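You operate a simulated robot arm through the tools that you are given. There is no shell and no other tool.

You run a simulated robot arm. Do the job below in one go: nothing can be reset, and whatever is moved stays where it is left.

Task
Set the yellow hose end in the standpipe, SPIN the water out and switch the washer off.
Fine: wait for END on the display; spill no more than 10 ml.
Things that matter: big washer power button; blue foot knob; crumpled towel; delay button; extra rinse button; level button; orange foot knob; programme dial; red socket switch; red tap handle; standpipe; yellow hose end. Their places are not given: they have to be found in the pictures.

The check looks at the end state, three seconds after you hand in, the way a careful person would. Anything else that was tipped, shoved, dropped, spilled or broken makes it a failure.

Robot
A 7-joint arm with a three-finger gripper, fixed in place. Base frame: the origin is at the foot of the arm, x ahead of it, y to its left, z up. Lengths are in cm, angles in degrees, forces in N, time in s.
Its first joint turns from -166.0 to 166.0 degrees. Payload 2.69 kg.
The TCP is the grasp point between the finger pads, 3 cm short of the fingertips. In the tool frame z runs along the fingers and y along their closing line. The gripper opens to 12.8 cm. The gripper's body begins 11.7 cm behind the TCP.
Orientation is that of the tool frame in the base frame, as [roll, pitch, yaw] about the fixed x, y, z axes, in that order (R = Rz(yaw) Ry(pitch) Rx(roll)). With the fingers straight down and closing along the base's y, the tool's x points along the base's -x, its y along +y and its z along -z.

Tools
- The arm moves only by the tool step_arm. Its argument "targets" is a list of rows, each an object of numbers (a shift or turn left out is 0, a gripper value left out holds the last): "x", "y", "z": the shift along the tool's x, y, z in cm; "ax", "ay", "az": the turn, a rotation vector about the tool's x, y, z in degrees; "grip": the finger opening in cm, from 0 to 12.8. In form: [{"x": .., "y": .., "z": .., "ax": .., "ay": .., "az": .., "grip": ..}, ...]. A call has 1 to 20 rows; each row shifts and turns the commanded pose from where the row before left it, along the tool's axes as they then stand. Each row takes 0.2 s and may step no farther than 5 cm and 8.6 degrees from the row before; otherwise, or with a gripper value out of range, the whole call is refused. A pose out of reach is approached as far as the arm can. The call stops where the force on the tool passes 40 N (or 10 N more than at its start, if that is more) or the arm is blocked; 0.2 s more then pass. Each finger halts on what it meets, pressing with about 28 N; the grip force reading is that of the motor and also rises with nothing between the fingers. The clock runs only during rows and for 0.2 s after the last one: add rows that do not move to give the fingers time. The reply holds the time, the measured pose of the TCP, the force on the tool along the base axes, the opening and the grip force, in the units named above and with some noise, with the torque about the TCP (base axes, N m) and any sound that the robot's microphone picked up.
- Cameras (640 x 400 px; columns grow to the right, rows downward): "scene" is fixed at [39.98, 65.09, 147.32]; the picture's right is [-0.84, -0.54, 0.00], its down [-0.26, 0.41, -0.87] and it looks along [0.47, -0.74, -0.49] (base axes); focal length 332 px, centre (320, 200). "wrist" rides on the gripper at [5.8, 5.4, -13.1] in the tool frame; the picture's right is [-0.68, 0.74, 0.00], its down [-0.62, -0.57, -0.55] and it looks along [-0.40, -0.37, 0.84] (tool axes); focal length 234 px, centre (320, 200).
- grab_frame(camera): a new picture of that camera. It takes no simulated time.
- raise_lower(by): slides the trunk up (or, below 0, down) by that many cm; the arm rides with it, the base frame stays. It gives what a move gives, with no picture.
- measure_at(camera, pixels): for up to 12 pixels [column, row] of the newest picture of that camera ("zoom" is the newest enlarged one), the place [x, y, z] in the base frame of the surface seen there, good to about 0.2 cm. It takes no simulated time.
- zoom(camera, box): a new picture of the part [left, top, right, bottom] of that camera's present view, enlarged. It takes no simulated time.
- hand_in(): hands the job in; it is judged then, once.

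Open the gripper and draw the arm clear of the work before you hand the job in, unless the task says otherwise.

The tools are called as name(argument=value, ...) on one line, values as JSON. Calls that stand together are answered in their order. step_arm: Moves the arm, as the interface text tells. Its arguments: {"type":"object","properties":{"targets":{"type":"array"}},"required":["targets"]} The other tools are called the same way: raise_lower (by) slides the trunk up or down; grab_frame (camera) takes a picture; measure_at (camera, pixels) gives the place of the surface under pixels of a picture; zoom (camera, box) takes an enlarged picture of a part of a camera's view; hand_in () hands the job in.

At the start:

```text
t: 0.0
position: [59.21, -9.58, 119.82]
tool_rot: [180.0, 0.0, -179.9]
wrist_force: [-0.7, -0.5, -0.5]
wrist_torque: [-0.01, 0.02, 0.01]
finger_gap: 12.77
grasp_force: 0.1
trunk travel left (down, up): [-20.0, 15.0]
```

scene: 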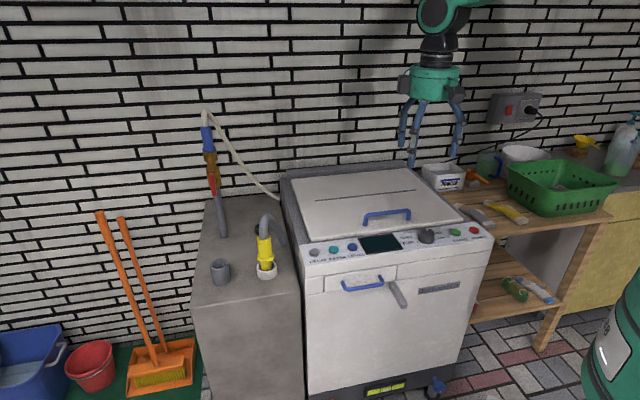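
wrist: 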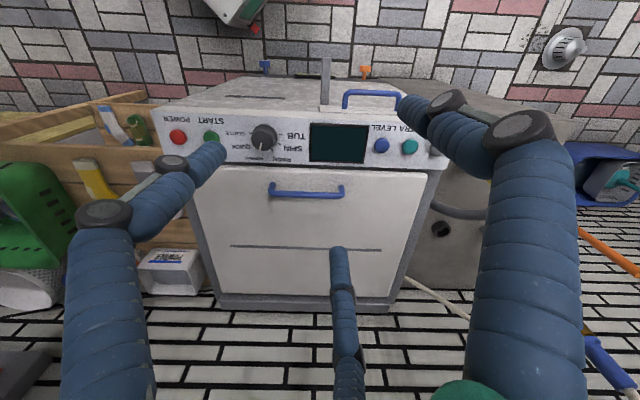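

The scene shows the washer with its panel around (310-480, 225-260), the concrete block with a yellow hose end near (265,250), and a socket at (515,107). I zoom in on these parts first.

zoom(camera="scene", box=[190, 170, 320, 300])

zoom(camera="scene", box=[295, 210, 495, 320])

zoom(camera="scene", box=[420, 70, 640, 230])

zoom(camera="scene", box=[180, 100, 300, 220])

zoom(camera="scene", box=[300, 340, 480, 400])

```text
3.08 times, centred on (255, 235) of scene
```

zoom: 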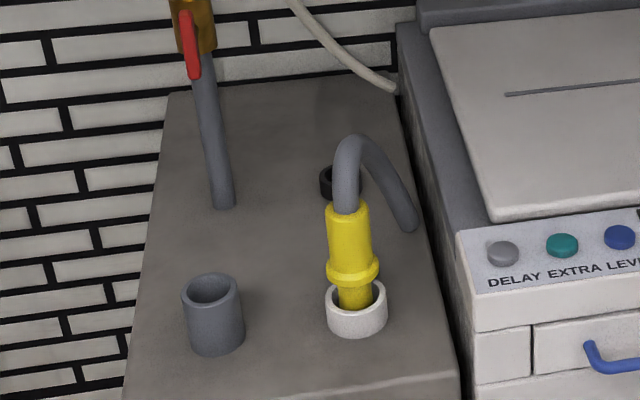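

```text
3.20 times, centred on (395, 265) of scene
```

zoom: 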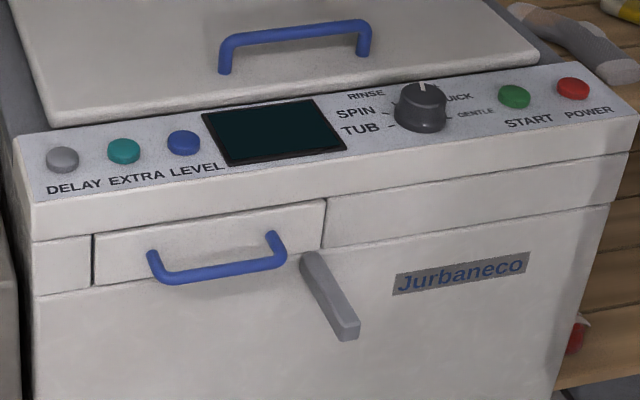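

```text
2.50 times, centred on (530, 150) of scene
```

zoom: 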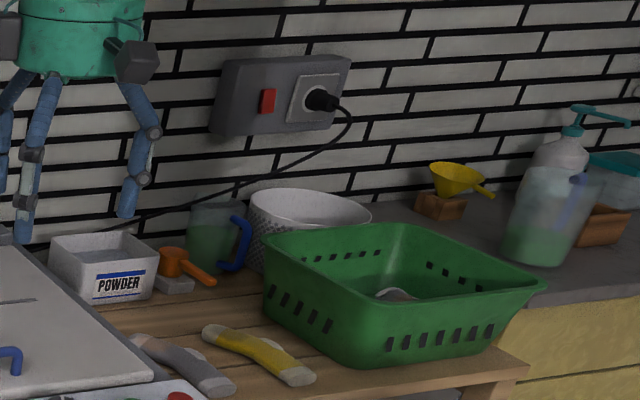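

```text
3.33 times, centred on (240, 160) of scene
```

zoom: 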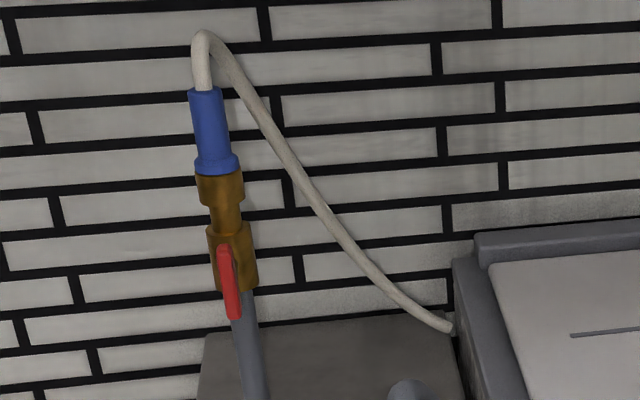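

```text
3.56 times, centred on (390, 370) of scene
```

zoom: 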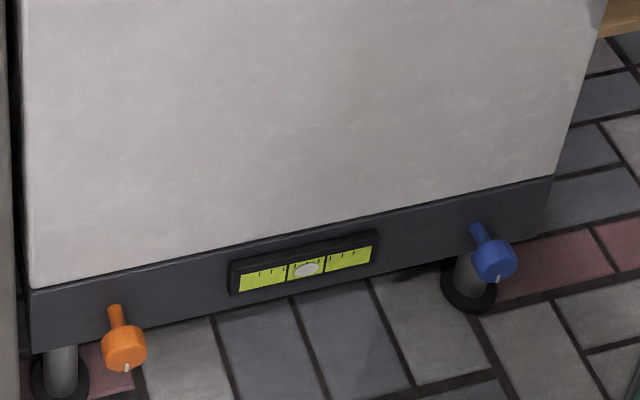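

I measure the candidates: hose end, white cup, grey pipe, black ring, and then the washer's controls.

measure_at(camera="scene", pixels=[[263, 240], [261, 215], [267, 249], [266, 275], [262, 265], [220, 261], [215, 266], [227, 262], [221, 275], [256, 206], [274, 217], [230, 250]])

measure_at(camera="scene", pixels=[[314, 252], [334, 249], [352, 246], [380, 243], [427, 233], [427, 240], [456, 232], [474, 230], [388, 216], [362, 285], [398, 295], [290, 175]])

measure_at(camera="scene", pixels=[[511, 110], [505, 110], [531, 110], [213, 185], [205, 140], [568, 188], [335, 396], [429, 383], [386, 385], [510, 285], [200, 290], [296, 280]])

zoom(camera="wrist", box=[140, 50, 460, 250])

zoom(camera="scene", box=[500, 140, 630, 230])

```text
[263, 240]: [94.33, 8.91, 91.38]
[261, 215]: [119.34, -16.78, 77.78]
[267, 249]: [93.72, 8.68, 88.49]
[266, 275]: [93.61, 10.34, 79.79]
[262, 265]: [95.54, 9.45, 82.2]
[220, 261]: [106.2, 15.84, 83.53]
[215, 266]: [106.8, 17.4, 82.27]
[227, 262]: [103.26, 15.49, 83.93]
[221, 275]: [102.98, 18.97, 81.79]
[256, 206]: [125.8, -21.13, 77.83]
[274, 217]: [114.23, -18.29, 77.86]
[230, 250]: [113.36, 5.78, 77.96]
```

```text
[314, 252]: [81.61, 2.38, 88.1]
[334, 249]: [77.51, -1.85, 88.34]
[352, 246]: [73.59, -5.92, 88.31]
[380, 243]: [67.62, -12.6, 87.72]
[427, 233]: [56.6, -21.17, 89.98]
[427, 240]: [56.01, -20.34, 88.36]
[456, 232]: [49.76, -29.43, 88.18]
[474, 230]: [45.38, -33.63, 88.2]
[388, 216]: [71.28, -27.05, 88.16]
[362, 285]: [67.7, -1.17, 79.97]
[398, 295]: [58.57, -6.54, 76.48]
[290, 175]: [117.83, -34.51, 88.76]
```

```text
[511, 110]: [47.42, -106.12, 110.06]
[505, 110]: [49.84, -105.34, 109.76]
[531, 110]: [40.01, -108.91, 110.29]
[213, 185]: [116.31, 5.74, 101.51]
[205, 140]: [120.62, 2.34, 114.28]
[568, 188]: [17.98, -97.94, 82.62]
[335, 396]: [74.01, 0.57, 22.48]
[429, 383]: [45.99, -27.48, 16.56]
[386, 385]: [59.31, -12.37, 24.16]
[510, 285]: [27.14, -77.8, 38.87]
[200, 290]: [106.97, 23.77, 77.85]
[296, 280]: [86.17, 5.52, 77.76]
```

```text
2.00 times, centred on (300, 150) of wrist
```

zoom: 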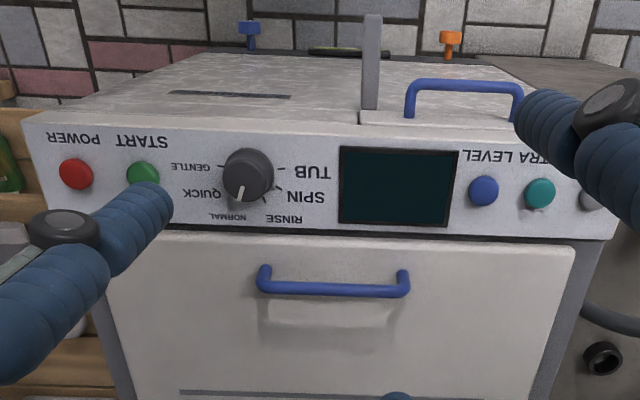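

```text
4.44 times, centred on (565, 185) of scene
```

zoom: 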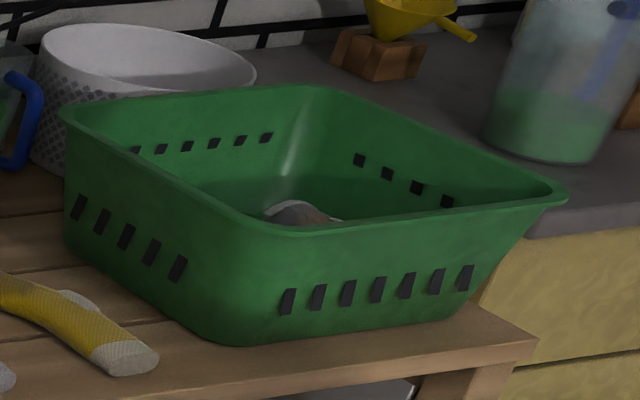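

I look closer at the hose, the two pipes and the black ring, plus the bubble and foot knobs.

zoom(camera="scene", box=[205, 205, 295, 285])

zoom(camera="scene", box=[355, 370, 415, 400])

zoom(camera="wrist", box=[400, 130, 540, 300])

zoom(camera="scene", box=[485, 85, 555, 130])

```text
5.00 times, centred on (250, 245) of scene
```

zoom: 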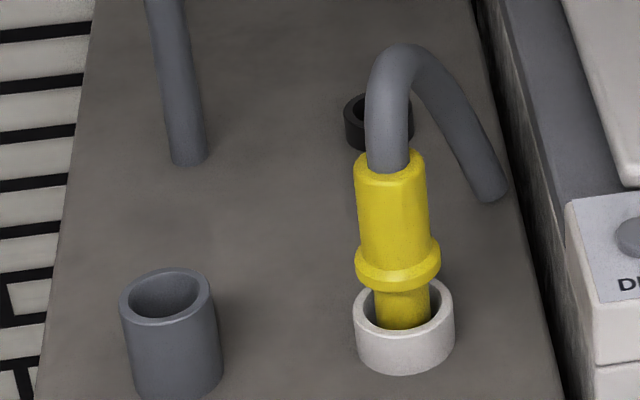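

```text
10.67 times, centred on (385, 385) of scene
```

zoom: 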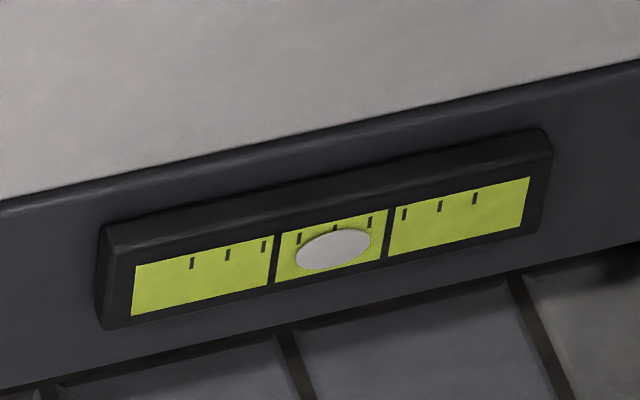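

```text
2.35 times, centred on (470, 215) of wrist
```

zoom: 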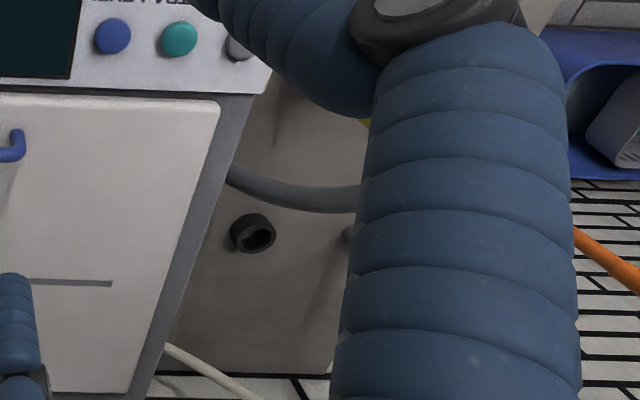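

```text
8.89 times, centred on (520, 108) of scene
```

zoom: 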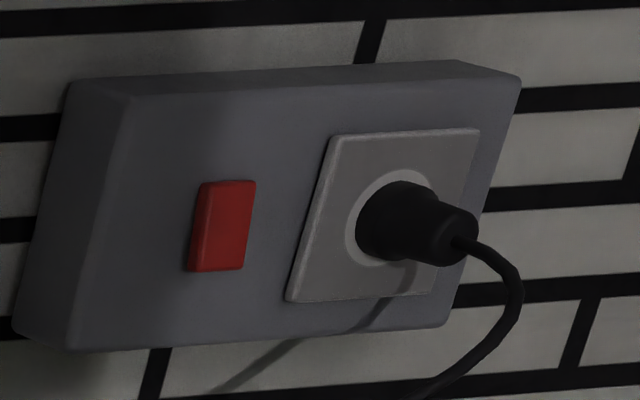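

I check where the three blue prongs in the wrist picture (tips near (212,152), (338,255), (412,108)) really are, and locate the openings through the zoomed picture.

measure_at(camera="wrist", pixels=[[212, 152], [172, 175], [338, 255], [345, 330], [412, 108], [450, 105], [515, 130], [110, 225], [435, 228], [265, 65], [365, 72], [325, 80]])

zoom(camera="scene", box=[205, 205, 295, 285])

measure_at(camera="zoom", pixels=[[347, 120], [410, 128], [375, 145], [165, 270], [165, 325], [122, 297], [210, 295], [165, 295], [405, 365], [358, 310], [452, 310], [400, 328]])

measure_at(camera="zoom", pixels=[[393, 165], [393, 210], [393, 245], [400, 265], [400, 310], [385, 80], [400, 50], [440, 80], [492, 180], [170, 385], [60, 240], [500, 300]])

```text
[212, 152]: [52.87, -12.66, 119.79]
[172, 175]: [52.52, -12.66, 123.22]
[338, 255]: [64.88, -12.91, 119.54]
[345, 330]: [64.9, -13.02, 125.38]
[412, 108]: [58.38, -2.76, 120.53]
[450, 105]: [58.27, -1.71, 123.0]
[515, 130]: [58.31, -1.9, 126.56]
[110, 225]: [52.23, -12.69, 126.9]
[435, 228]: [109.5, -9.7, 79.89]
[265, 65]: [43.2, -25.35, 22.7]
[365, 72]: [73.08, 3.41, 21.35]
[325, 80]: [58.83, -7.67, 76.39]
```

```text
5.00 times, centred on (250, 245) of scene
```

zoom: 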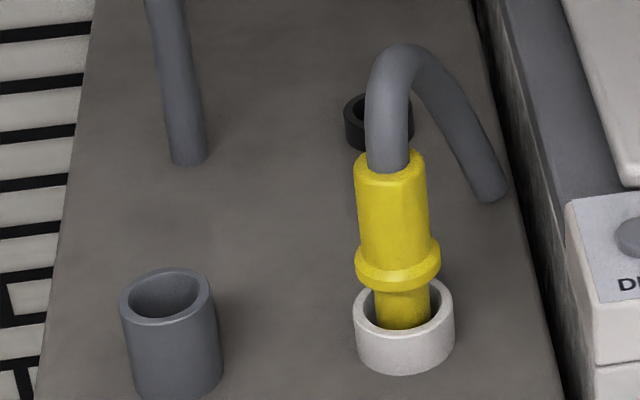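

```text
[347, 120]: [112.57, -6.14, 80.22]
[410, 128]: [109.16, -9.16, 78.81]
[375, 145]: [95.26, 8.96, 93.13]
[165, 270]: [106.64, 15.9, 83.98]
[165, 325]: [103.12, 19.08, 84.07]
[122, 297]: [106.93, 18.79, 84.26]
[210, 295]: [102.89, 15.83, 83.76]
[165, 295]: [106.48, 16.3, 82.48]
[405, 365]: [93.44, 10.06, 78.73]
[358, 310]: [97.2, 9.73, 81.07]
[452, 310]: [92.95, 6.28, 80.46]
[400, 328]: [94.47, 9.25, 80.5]
```

```text
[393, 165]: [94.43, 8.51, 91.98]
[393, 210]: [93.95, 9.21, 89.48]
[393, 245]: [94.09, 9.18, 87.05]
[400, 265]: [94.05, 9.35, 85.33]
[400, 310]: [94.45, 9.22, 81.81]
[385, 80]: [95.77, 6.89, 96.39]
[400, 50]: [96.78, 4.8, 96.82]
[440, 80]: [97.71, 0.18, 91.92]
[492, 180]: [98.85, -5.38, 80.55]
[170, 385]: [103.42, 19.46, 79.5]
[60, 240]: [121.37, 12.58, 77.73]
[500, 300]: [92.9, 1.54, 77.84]
```

The blue prongs are at (52.5,-12.7), (64.9,-12.9) and (58.3,-2.5): a three-prong look around the TCP. I close the gripper in place to see how they travel.

step_arm(targets=[{"grip": 4}, {}, {}, {}])

grab_frame(camera="wrist")

zoom(camera="scene", box=[360, 0, 520, 190])

```text
t: 1.0
position: [59.27, -9.51, 119.71]
tool_rot: [180.0, 0.0, 180.0]
wrist_force: [-0.1, 0.6, -0.3]
wrist_torque: [-0.02, -0.01, -0.01]
finger_gap: 3.98
grasp_force: 0.1
trunk travel left (down, up): [-20.0, 15.0]
```

```text
taken
```

wrist: 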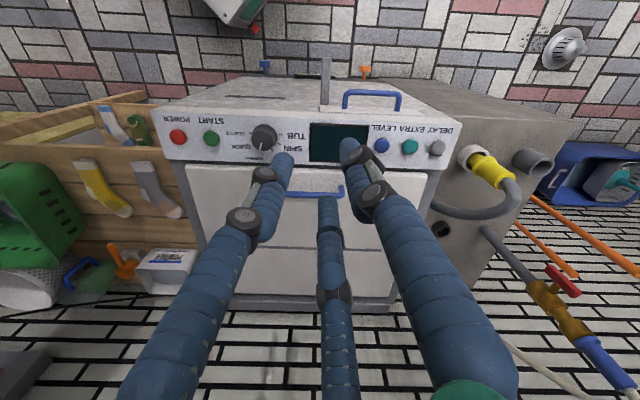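

```text
2.11 times, centred on (440, 95) of scene
```

zoom: 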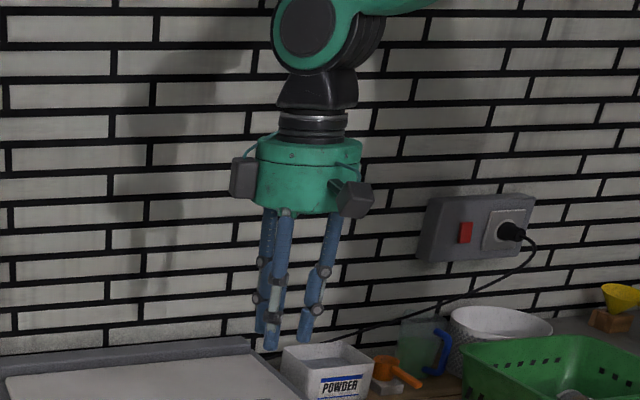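

The gripper closes as a centring three-prong hand (single prong on tool +y). I will turn the hand half a turn about its axis in free air, so the single prong will be on the hose-loop side later.

step_arm(targets=[{"az": 8.5, "x": -0.5}, {"az": 8.5}, {"az": 8.5}, {"az": 8.5}, {"az": 8.5}, {"az": 8.5}, {"az": 8.5}, {"az": 8.5}, {"az": 8.5}, {"az": 8.5}, {"az": 8.5}, {"az": 8.5}])

```text
t: 3.6
position: [59.68, -9.66, 119.87]
tool_rot: [180.0, 0.0, 77.8]
wrist_force: [-0.7, -0.5, -0.6]
wrist_torque: [-0.03, -0.02, 0.02]
finger_gap: 4.0
grasp_force: 0.0
trunk travel left (down, up): [-20.0, 15.0]
```

The turn works (yaw 77.8). I continue to about yaw 5 so the tool's y faces base -y.

step_arm(targets=[{"az": 8.5}, {"az": 8.5}, {"az": 8.5}, {"az": 8.5}, {"az": 8.5}, {"az": 8.5}, {"az": 8.5}, {"az": 8.3}])

grab_frame(camera="wrist")

```text
t: 5.4
position: [59.74, -9.64, 119.92]
tool_rot: [-179.9, 0.0, 10.0]
wrist_force: [0.5, -0.8, -0.5]
wrist_torque: [-0.02, -0.02, 0.02]
finger_gap: 4.0
grasp_force: 0.0
trunk travel left (down, up): [-20.0, 15.0]
```

```text
taken
```

wrist: 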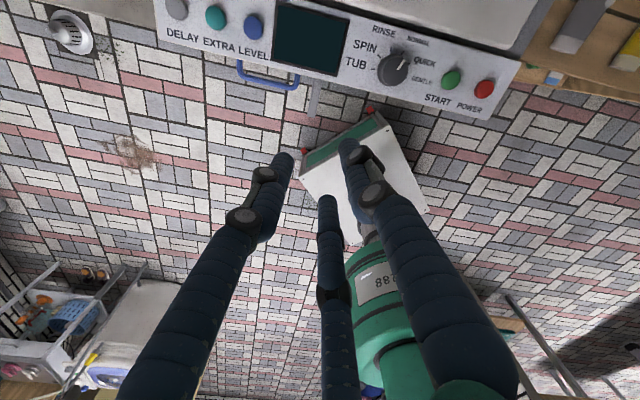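

The hand is turned (yaw 10). I shift it out over the free floor in front of the washer and pitch it up toward horizontal, fingers pointing away from the robot.

step_arm(targets=[{"x": 2.5, "y": -2.6}, {"x": 2.5, "y": -2.6}, {"x": 2.5, "y": -2.6}, {"x": 2.5, "y": -2.6}, {"x": 2.5, "y": -2.6}, {"ay": 8.5}, {"ay": 8.5}, {"ay": 8.5}, {"ay": 8.5}, {"ay": 8.5}, {"ay": 8.5}, {"ay": 8.5}, {"ay": 8.5}])

grab_frame(camera="wrist")

grab_frame(camera="scene")

```text
t: 8.4
position: [67.14, 5.92, 108.21]
tool_rot: [177.1, -56.5, 19.4]
wrist_force: [0.7, -0.1, -0.6]
wrist_torque: [0.0, 0.1, 0.02]
finger_gap: 3.97
grasp_force: 0.0
out of reach, approached as far as the arm can: row 5
trunk travel left (down, up): [-20.0, 15.0]
stopped in row 13: the arm was blocked; the commanded pose is now the measured one
```

```text
taken
```

wrist: 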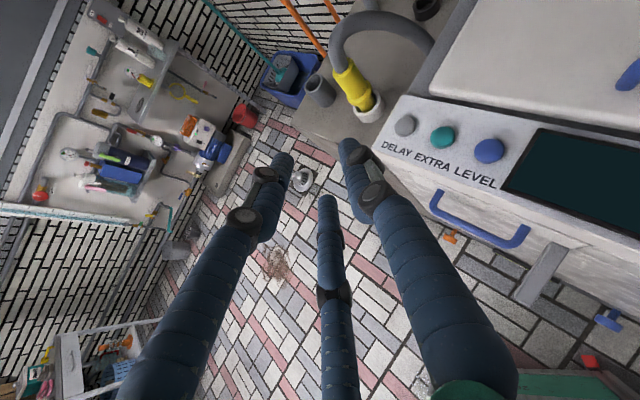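

```text
taken
```

scene: 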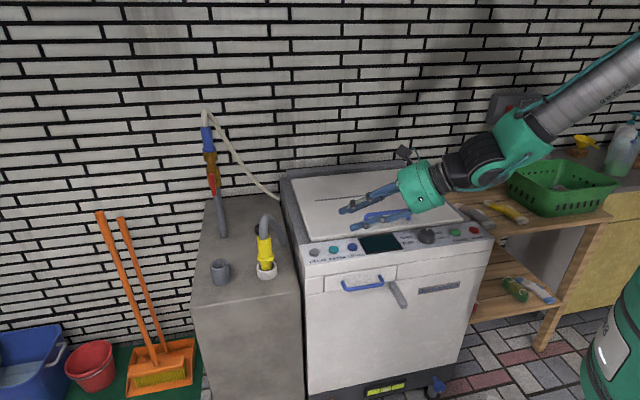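

The hand now points 33° below horizontal with azimuth 16°, which suits a side grasp. I move to a pre-grasp point about 12 cm short of the yellow end and open the gripper.

step_arm(targets=[{"x": -0.1, "y": 0.9, "z": 3.5, "grip": 10}, {"x": -0.1, "y": 0.9, "z": 3.5}, {"x": -0.1, "y": 0.9, "z": 3.5}, {"x": -0.1, "y": 0.9, "z": 3.5}, {"x": -0.1, "y": 0.9, "z": 3.5}, {"x": -0.1, "y": 0.9, "z": 3.5}, {}])

grab_frame(camera="wrist")

grab_frame(camera="scene")

```text
t: 10.0
position: [85.27, 5.42, 96.55]
tool_rot: [176.9, -56.5, 19.4]
wrist_force: [0.0, 0.0, -0.1]
wrist_torque: [-0.02, -0.03, 0.0]
finger_gap: 10.01
grasp_force: 0.0
trunk travel left (down, up): [-20.0, 15.0]
```

```text
taken
```

wrist: 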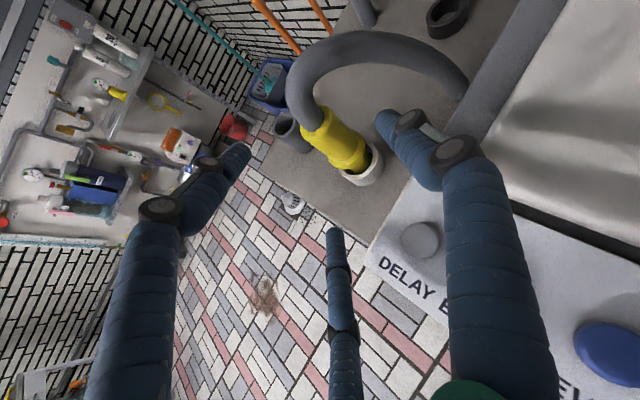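

```text
taken
```

scene: 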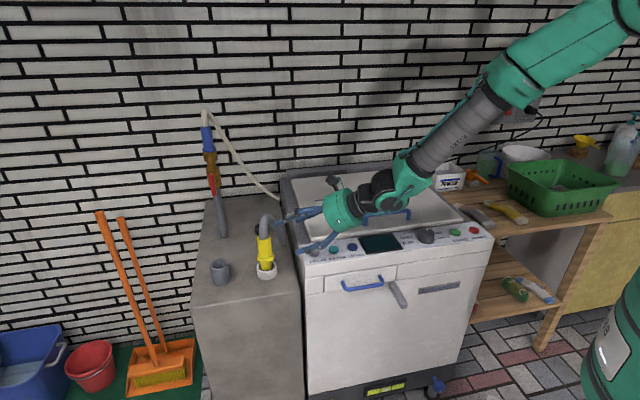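

I zoom the wrist view on the yellow end around (335,150) and measure its outline to get its axis precisely.

zoom(camera="wrist", box=[260, 60, 400, 200])

measure_at(camera="wrist", pixels=[[325, 125], [310, 133], [335, 145], [350, 160], [318, 110], [347, 142], [283, 130], [293, 128], [375, 175], [365, 180], [300, 90], [355, 50]])

```text
2.86 times, centred on (330, 130) of wrist
```

zoom: 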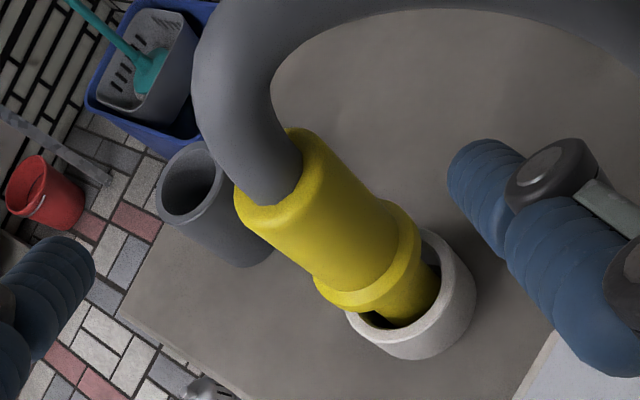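

```text
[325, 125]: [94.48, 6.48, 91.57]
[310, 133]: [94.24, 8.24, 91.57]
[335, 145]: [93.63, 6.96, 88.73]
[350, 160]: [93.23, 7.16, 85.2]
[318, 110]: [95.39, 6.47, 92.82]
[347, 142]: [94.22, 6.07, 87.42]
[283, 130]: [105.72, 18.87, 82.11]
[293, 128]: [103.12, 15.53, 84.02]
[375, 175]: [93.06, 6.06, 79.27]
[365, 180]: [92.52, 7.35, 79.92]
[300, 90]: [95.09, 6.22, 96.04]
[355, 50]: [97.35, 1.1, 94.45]
```

The yellow axis is at about (95.0, 7.8), body z 86–93, standpipe rim centre about (104.8,17.3,84). I advance the hand to straddle the body at z≈90.5 without closing yet.

step_arm(targets=[{"x": 0.47, "y": -0.2, "z": 2.68}, {"z": 3}, {"z": 3}, {"z": 3}])

zoom(camera="scene", box=[205, 190, 335, 290])

grab_frame(camera="wrist")

```text
t: 11.0
position: [94.87, 8.54, 90.43]
tool_rot: [177.0, -56.7, 19.3]
wrist_force: [0.1, -0.3, -0.1]
wrist_torque: [0.03, -0.01, 0.02]
finger_gap: 9.99
grasp_force: 0.1
trunk travel left (down, up): [-20.0, 15.0]
```

```text
4.00 times, centred on (270, 240) of scene
```

zoom: 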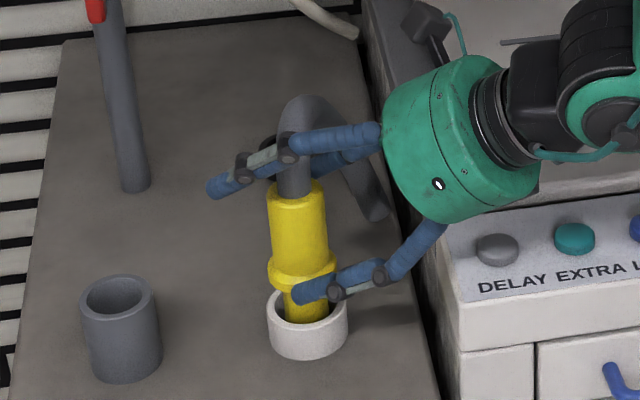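

```text
taken
```

wrist: 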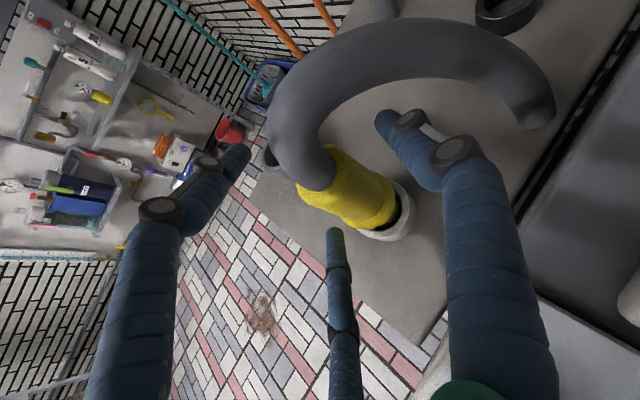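

Fingers straddle the yellow body: two prongs on the left, one on the right below the hose arch. I close slowly.

step_arm(targets=[{"grip": 6.5}, {"grip": 5}, {"grip": 4.2}, {"grip": 3.6}])

zoom(camera="scene", box=[205, 190, 335, 290])

grab_frame(camera="wrist")

```text
t: 12.0
position: [94.68, 8.59, 90.39]
tool_rot: [176.9, -56.6, 19.4]
wrist_force: [-2.4, 11.7, -2.3]
wrist_torque: [1.49, 0.31, 0.06]
finger_gap: 5.61
grasp_force: 28.1
trunk travel left (down, up): [-20.0, 15.0]
```

```text
4.00 times, centred on (270, 240) of scene
```

zoom: 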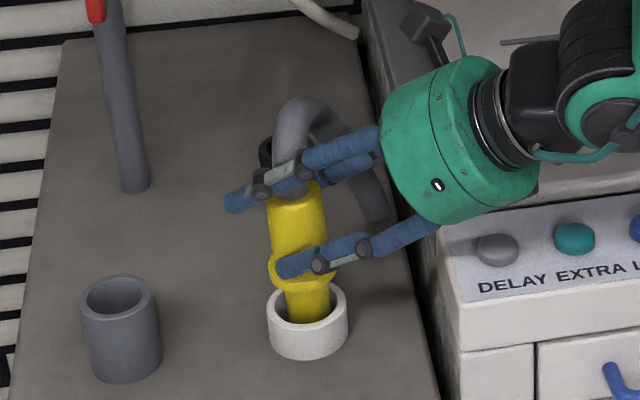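

```text
taken
```

wrist: 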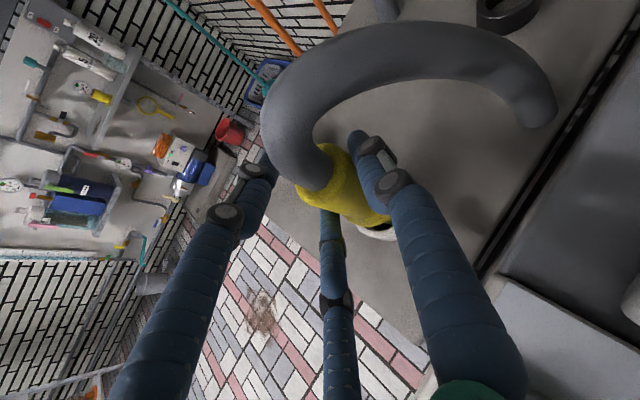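

The grasp stopped at gap 5.6 with 11.7 N sideways; the pair spans too much of the body (upper prong at the top edge, lower near the flange). I reopen, back off and try a flatter hand for a cleaner grip.

step_arm(targets=[{"grip": 10}, {}, {"z": -3}, {"z": -3}, {"z": -3}, {"z": -3}])

step_arm(targets=[{"ay": 7, "x": 1}, {"ay": 7, "x": 1}, {"ay": 7, "x": 1}, {"ay": 7}])

grab_frame(camera="wrist")

grab_frame(camera="scene")

```text
t: 13.4
position: [85.18, 5.64, 97.16]
tool_rot: [177.0, -56.6, 19.4]
wrist_force: [-0.3, -0.6, -0.9]
wrist_torque: [0.02, -0.01, -0.01]
finger_gap: 9.99
grasp_force: 0.1
trunk travel left (down, up): [-20.0, 15.0]
```

```text
t: 14.4
position: [86.37, 6.14, 100.01]
tool_rot: [161.5, -84.6, 35.3]
wrist_force: [-1.1, 0.1, 1.1]
wrist_torque: [-0.03, 0.06, 0.0]
finger_gap: 10.0
grasp_force: 0.1
trunk travel left (down, up): [-20.0, 15.0]
```

```text
taken
```

wrist: 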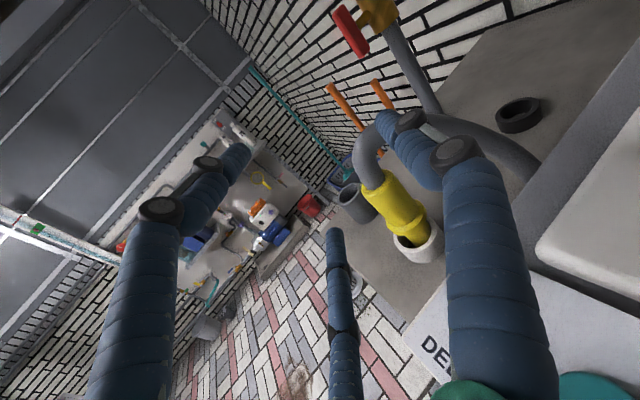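

```text
taken
```

scene: 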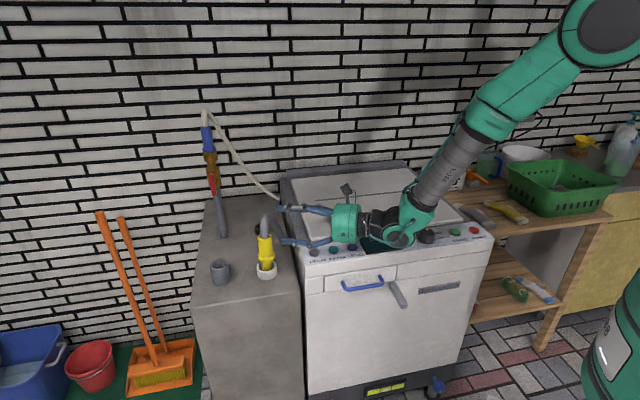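

The flatter hand works (pitch about 5° below horizontal). Before lowering I check how far the wrist link near (405,238) is above the washer panel.

zoom(camera="scene", box=[240, 170, 460, 290])

measure_at(camera="scene", pixels=[[400, 240], [410, 246], [392, 243], [370, 232], [345, 240], [418, 220], [440, 190], [380, 228], [265, 245], [268, 277], [266, 256], [345, 210]])

```text
2.91 times, centred on (350, 230) of scene
```

zoom: 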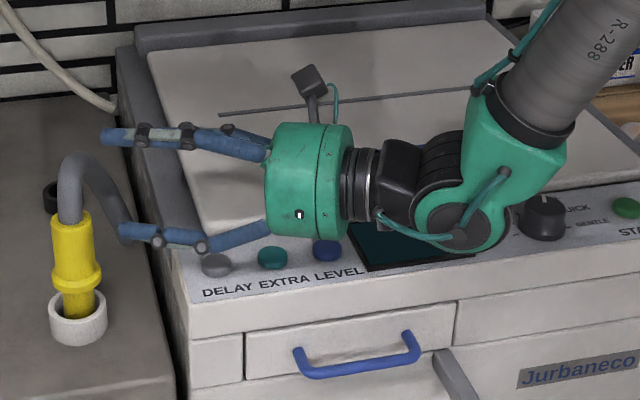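

```text
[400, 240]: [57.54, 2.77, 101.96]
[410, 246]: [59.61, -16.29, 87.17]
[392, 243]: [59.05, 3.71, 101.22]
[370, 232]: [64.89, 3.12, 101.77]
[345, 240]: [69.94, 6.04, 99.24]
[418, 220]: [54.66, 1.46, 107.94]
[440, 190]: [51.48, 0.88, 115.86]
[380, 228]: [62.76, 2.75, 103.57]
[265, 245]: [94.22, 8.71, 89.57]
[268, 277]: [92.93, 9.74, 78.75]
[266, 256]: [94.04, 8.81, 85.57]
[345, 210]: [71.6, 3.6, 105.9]
```

The hand is in front of the washer, not above it, but at low height its palm would be close to the washer's left corner. I swing the heading to about -22° and tilt 15° down, so the palm stays over open floor.

step_arm(targets=[{"ax": -7.7}, {"ax": -7.7}, {"ax": -7.7}, {"ax": -7.7}, {"ax": -7.7}, {"ay": -5}, {"ay": -5}])

grab_frame(camera="scene")

grab_frame(camera="wrist")

```text
t: 16.0
position: [86.23, 3.23, 99.73]
tool_rot: [171.9, -74.5, 19.3]
wrist_force: [0.1, -0.5, -0.1]
wrist_torque: [0.0, -0.11, 0.03]
finger_gap: 9.98
grasp_force: 0.1
out of reach, approached as far as the arm can: row 1, 2, 3, 4, 5
trunk travel left (down, up): [-20.0, 15.0]
```

```text
taken
```

scene: 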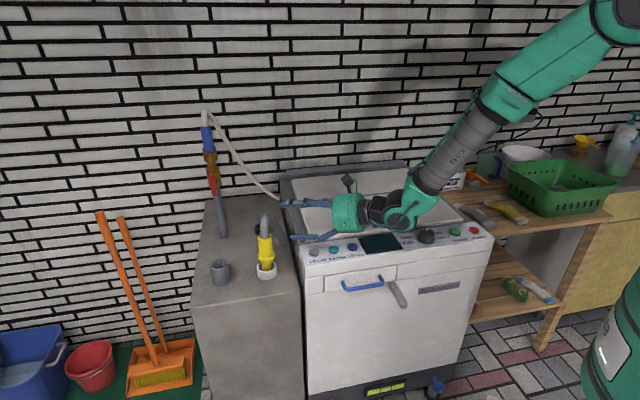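

```text
taken
```

wrist: 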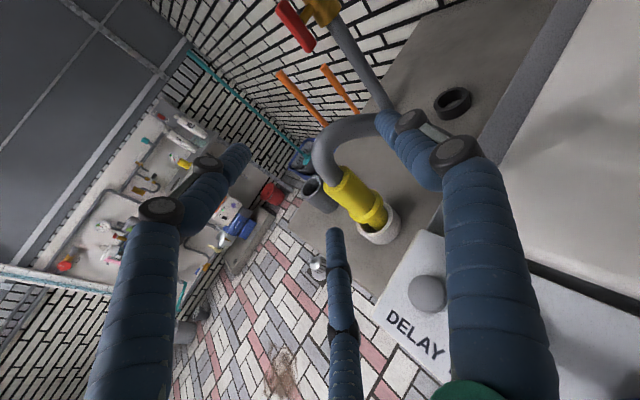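

The heading only came to about 11° (joint limit), tilt 15°. I measure the washer's left corner and palm to judge clearance with this heading.

zoom(camera="scene", box=[270, 190, 430, 290])

measure_at(camera="scene", pixels=[[303, 246], [304, 256], [306, 262], [300, 235], [313, 248], [320, 262], [345, 258], [347, 205], [347, 232], [340, 215], [310, 240], [296, 236]])

step_arm(targets=[{"x": 0.1}])

```text
4.00 times, centred on (350, 240) of scene
```

zoom: 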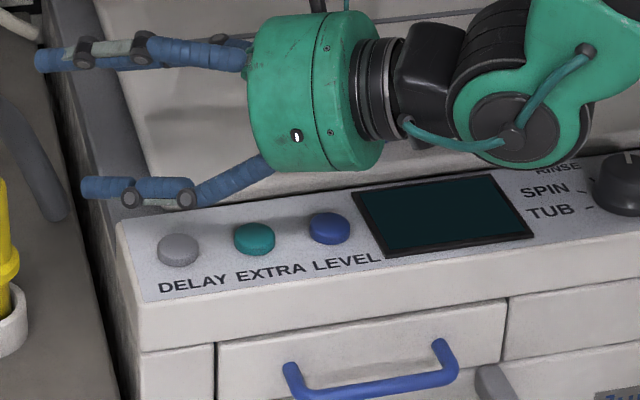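

```text
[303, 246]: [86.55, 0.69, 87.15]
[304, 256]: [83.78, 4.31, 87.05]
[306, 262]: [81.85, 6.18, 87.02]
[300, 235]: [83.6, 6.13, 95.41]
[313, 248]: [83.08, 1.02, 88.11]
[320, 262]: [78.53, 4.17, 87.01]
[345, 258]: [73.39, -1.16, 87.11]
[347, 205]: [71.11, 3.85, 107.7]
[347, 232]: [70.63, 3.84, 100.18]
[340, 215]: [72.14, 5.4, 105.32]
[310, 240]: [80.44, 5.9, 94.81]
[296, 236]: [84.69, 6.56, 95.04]
```

```text
t: 16.4
position: [86.22, 3.32, 99.75]
tool_rot: [171.9, -74.5, 19.4]
wrist_force: [0.1, 0.7, 0.4]
wrist_torque: [-0.02, -0.02, -0.01]
finger_gap: 10.01
grasp_force: 0.1
trunk travel left (down, up): [-20.0, 15.0]
```

Washer corner is at (81.9, 6.2, 87). I tilt to about 22° down and go to a pre-grasp point left of it, keeping the palm above the panel.

step_arm(targets=[{"ay": -7, "y": -2}, {"y": -2}, {"x": -2.7, "z": 1.2}, {"x": -2.66, "z": 1.29}, {}])

zoom(camera="scene", box=[230, 180, 430, 300])

grab_frame(camera="wrist")

```text
t: 17.6
position: [86.05, 6.04, 93.94]
tool_rot: [175.1, -67.6, 16.9]
wrist_force: [1.0, 0.0, 0.1]
wrist_torque: [-0.02, -0.04, 0.04]
finger_gap: 9.99
grasp_force: 0.0
out of reach, approached as far as the arm can: row 2, 3, 4
trunk travel left (down, up): [-20.0, 15.0]
```

```text
3.20 times, centred on (330, 240) of scene
```

zoom: 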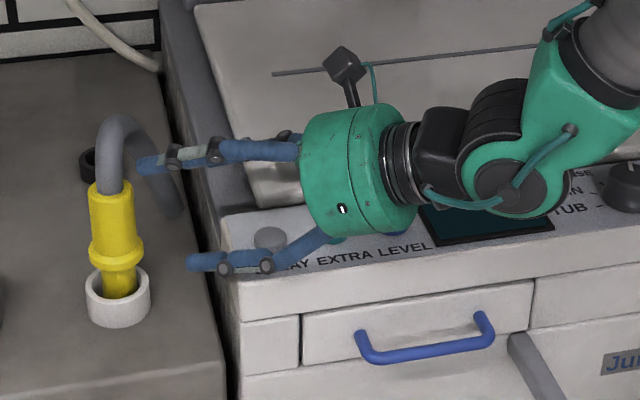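

```text
taken
```

wrist: 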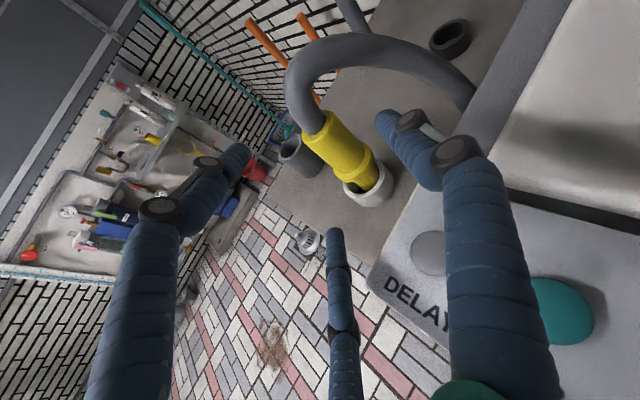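

Moving left hits a limit unless the heading follows; I turn heading to about 16.5° and advance toward the yellow end, still open.

step_arm(targets=[{"ax": 4.5}, {"x": -0.14, "y": -0.08, "z": 2.5}, {"x": -0.14, "y": -0.08, "z": 2.5}, {"z": 2.5}, {"z": 2.4}, {}])

zoom(camera="scene", box=[220, 180, 380, 290])

grab_frame(camera="wrist")

```text
t: 19.0
position: [94.72, 8.47, 90.04]
tool_rot: [178.8, -67.7, 16.7]
wrist_force: [1.1, -0.1, 0.3]
wrist_torque: [0.03, -0.05, 0.03]
finger_gap: 10.0
grasp_force: 0.1
trunk travel left (down, up): [-20.0, 15.0]
```

```text
3.64 times, centred on (300, 235) of scene
```

zoom: 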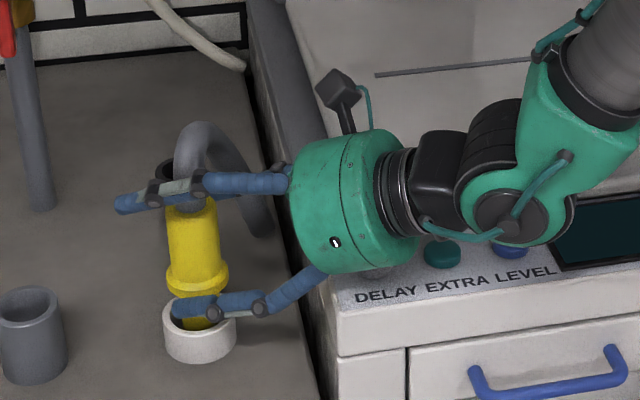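

```text
taken
```

wrist: 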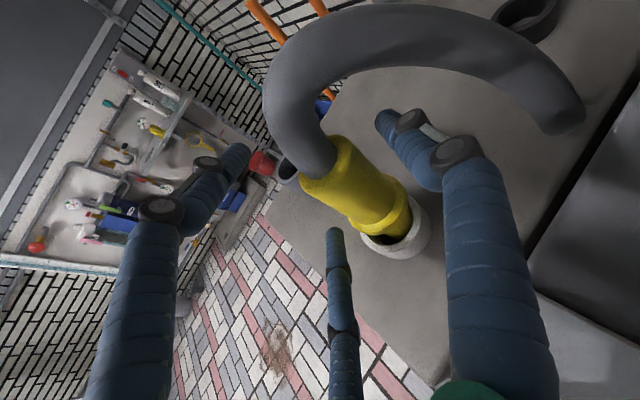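

No contact so far. I nudge 0.3 cm left and close step by step, watching the side force.

step_arm(targets=[{"y": -0.3, "x": -0.1}, {"grip": 7}, {"grip": 6.2}])

step_arm(targets=[{"grip": 5.6}, {}, {"grip": 5.2}, {}])

zoom(camera="scene", box=[220, 180, 380, 290])

zoom(camera="wrist", box=[220, 60, 480, 260])

```text
t: 19.8
position: [94.61, 8.85, 89.87]
tool_rot: [178.8, -67.5, 16.8]
wrist_force: [0.4, -0.4, 0.1]
wrist_torque: [0.0, 0.02, 0.03]
finger_gap: 6.22
grasp_force: 0.2
trunk travel left (down, up): [-20.0, 15.0]
```

```text
t: 20.8
position: [94.49, 8.96, 89.92]
tool_rot: [178.8, -67.6, 16.8]
wrist_force: [-1.3, 4.6, -1.5]
wrist_torque: [0.66, 0.15, 0.06]
finger_gap: 5.28
grasp_force: 28.2
trunk travel left (down, up): [-20.0, 15.0]
```

```text
3.64 times, centred on (300, 235) of scene
```

zoom: 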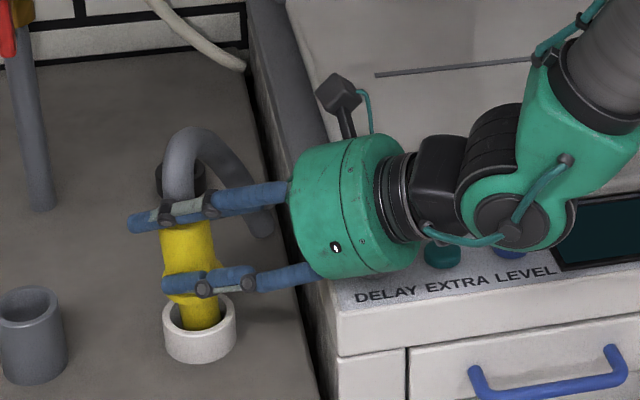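

```text
2.00 times, centred on (350, 160) of wrist
```

zoom: 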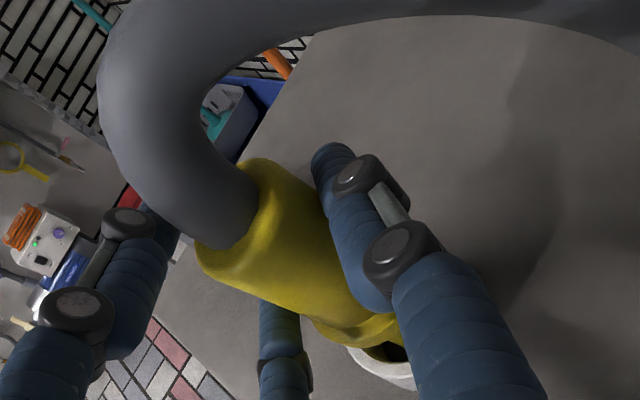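

Gripped (gap 5.28, 28 N, side force only 4.6 N). I lift 1.5 cm straight up and look.

step_arm(targets=[{"grip": 4.6}, {"x": 0.46, "z": -0.19}, {"x": 0.46, "z": -0.19}, {"x": 0.46, "z": -0.19}, {}])

zoom(camera="scene", box=[220, 180, 380, 290])

zoom(camera="wrist", box=[220, 60, 480, 260])

```text
t: 22.0
position: [94.52, 8.85, 91.32]
tool_rot: [178.7, -67.5, 16.8]
wrist_force: [-3.9, 10.7, -5.5]
wrist_torque: [1.3, 0.49, 0.02]
finger_gap: 5.26
grasp_force: 28.1
trunk travel left (down, up): [-20.0, 15.0]
```

```text
3.64 times, centred on (300, 235) of scene
```

zoom: 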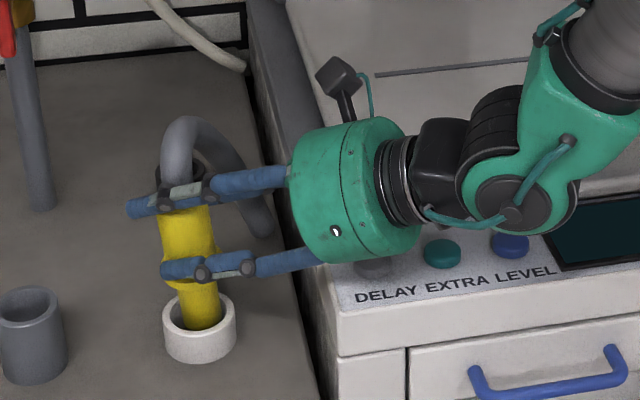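

```text
2.00 times, centred on (350, 160) of wrist
```

zoom: 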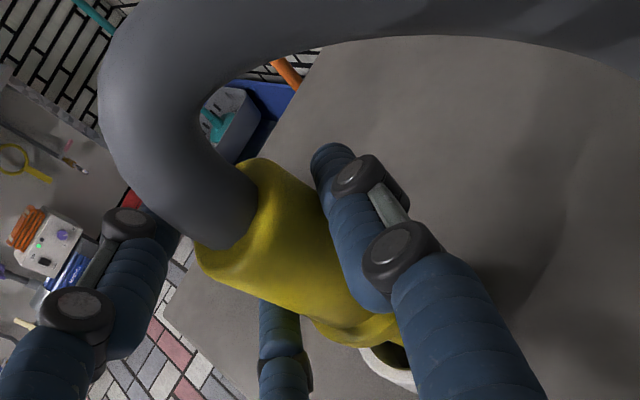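

It lifts, with the nozzle rubbing the right side of the cup (10.7 N). I shift 0.4 cm left while lifting on.

step_arm(targets=[{"y": -0.3}, {"x": 0.6, "z": -0.25, "y": -0.1}, {"x": 0.6, "z": -0.25}])

zoom(camera="scene", box=[220, 180, 380, 290])

```text
t: 22.8
position: [94.45, 9.18, 92.65]
tool_rot: [178.8, -67.6, 16.8]
wrist_force: [-0.4, 0.5, -1.8]
wrist_torque: [0.02, 0.03, 0.0]
finger_gap: 4.86
grasp_force: 27.3
trunk travel left (down, up): [-20.0, 15.0]
```

```text
3.64 times, centred on (300, 235) of scene
```

zoom: 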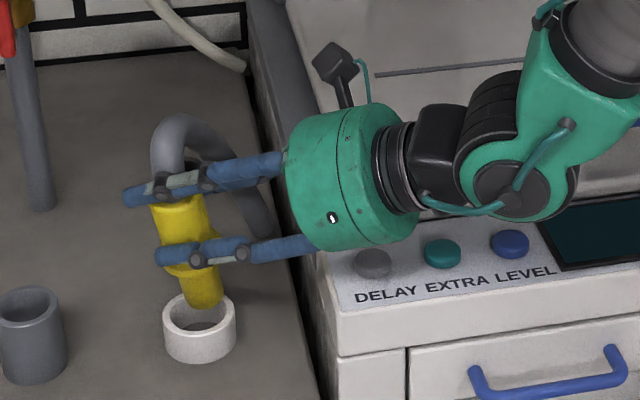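

Out of the cup, almost no load, but the yellow end leans a few degrees (bottom to the right). I look at the grip closely before going on.

zoom(camera="wrist", box=[220, 60, 480, 260])

zoom(camera="scene", box=[240, 205, 300, 285])

measure_at(camera="zoom", pixels=[[280, 140], [290, 180], [300, 255], [310, 300], [320, 220], [270, 110], [320, 300], [330, 280]])

```text
2.00 times, centred on (350, 160) of wrist
```

zoom: 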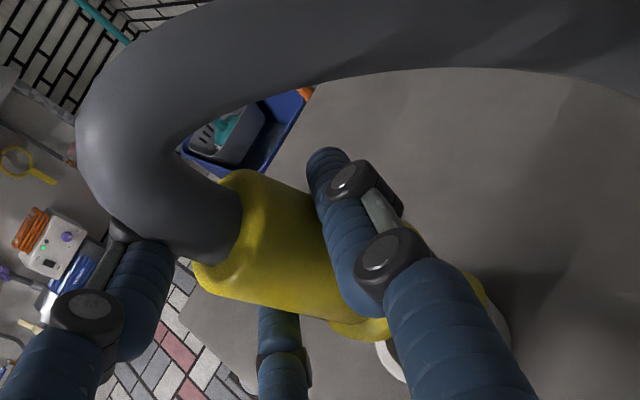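

```text
5.00 times, centred on (270, 245) of scene
```

zoom: 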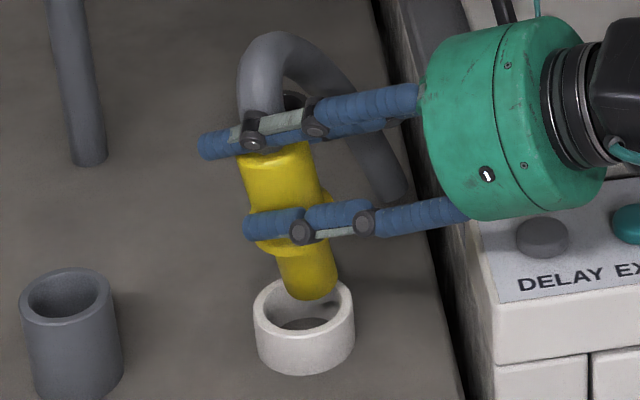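

```text
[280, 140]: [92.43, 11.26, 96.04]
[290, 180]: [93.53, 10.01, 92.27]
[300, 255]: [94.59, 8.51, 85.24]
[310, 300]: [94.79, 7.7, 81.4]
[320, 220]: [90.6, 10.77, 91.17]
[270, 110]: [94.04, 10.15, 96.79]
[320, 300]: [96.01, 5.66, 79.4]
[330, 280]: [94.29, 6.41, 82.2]
```

The upper prong now sits at the hose just above the yellow body, and the end leans about 13°, but the grip is firm. I lift a further 5.5 cm slowly, then turn the hand about its axis to stand it upright.

step_arm(targets=[{"x": 0.85, "z": -0.35}, {"x": 0.85, "z": -0.35}, {"x": 0.85, "z": -0.35}, {"x": 0.85, "z": -0.35}, {"x": 0.85, "z": -0.35}, {"x": 0.85, "z": -0.35}, {"az": 4.5}, {"az": 4.5}, {"az": 3.5}, {}])

zoom(camera="scene", box=[205, 180, 305, 285])

grab_frame(camera="wrist")

```text
t: 25.0
position: [94.44, 9.22, 98.25]
tool_rot: [-153.1, -64.6, -13.6]
wrist_force: [0.6, -0.5, 0.0]
wrist_torque: [-0.02, 0.02, -0.01]
finger_gap: 4.81
grasp_force: 27.8
trunk travel left (down, up): [-20.0, 15.0]
```

```text
3.81 times, centred on (255, 232) of scene
```

zoom: 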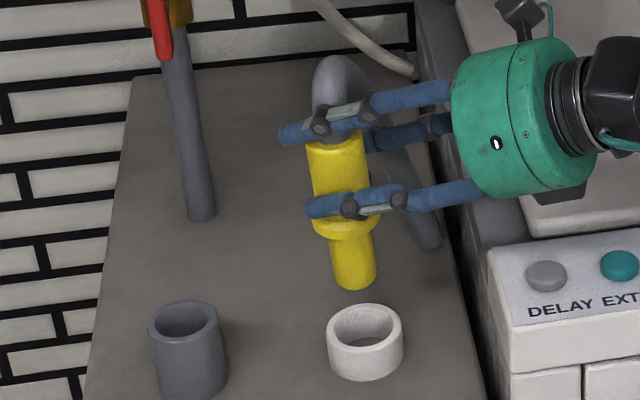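

```text
taken
```

wrist: 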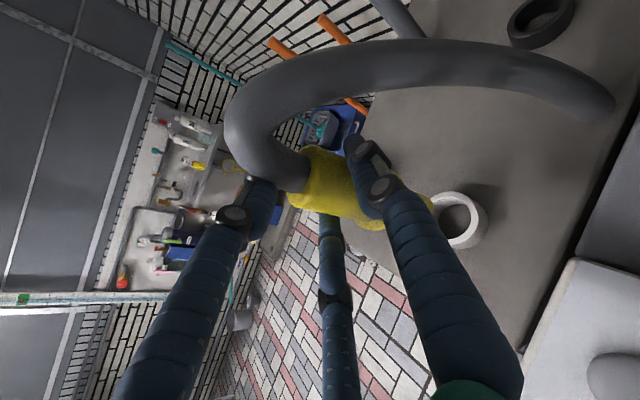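

The yellow end now looks nearly upright. I measure its outline to quantify lean and nozzle height.

zoom(camera="scene", box=[205, 180, 305, 285])

measure_at(camera="zoom", pixels=[[338, 155], [340, 180], [348, 230], [351, 250], [354, 275], [355, 285], [345, 225], [372, 275], [336, 275], [365, 370], [184, 300], [184, 340]])

```text
3.81 times, centred on (255, 232) of scene
```

zoom: 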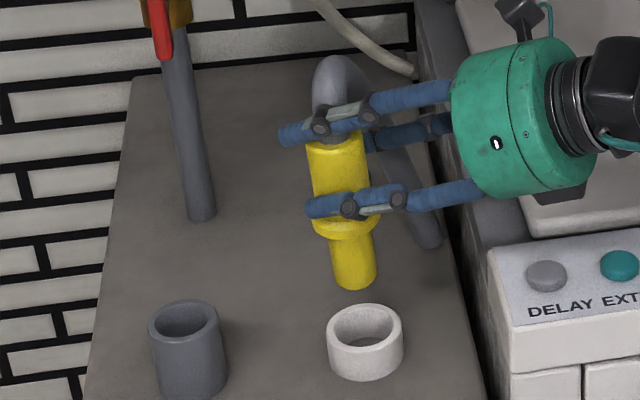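

```text
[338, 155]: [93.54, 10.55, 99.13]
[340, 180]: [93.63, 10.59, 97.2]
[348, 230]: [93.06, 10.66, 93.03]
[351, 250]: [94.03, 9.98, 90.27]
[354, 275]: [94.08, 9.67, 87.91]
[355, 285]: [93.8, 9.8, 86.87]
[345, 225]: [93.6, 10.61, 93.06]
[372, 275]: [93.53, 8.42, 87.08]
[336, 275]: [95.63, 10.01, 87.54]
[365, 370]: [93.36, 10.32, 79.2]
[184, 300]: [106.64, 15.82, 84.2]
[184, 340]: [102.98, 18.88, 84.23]
```

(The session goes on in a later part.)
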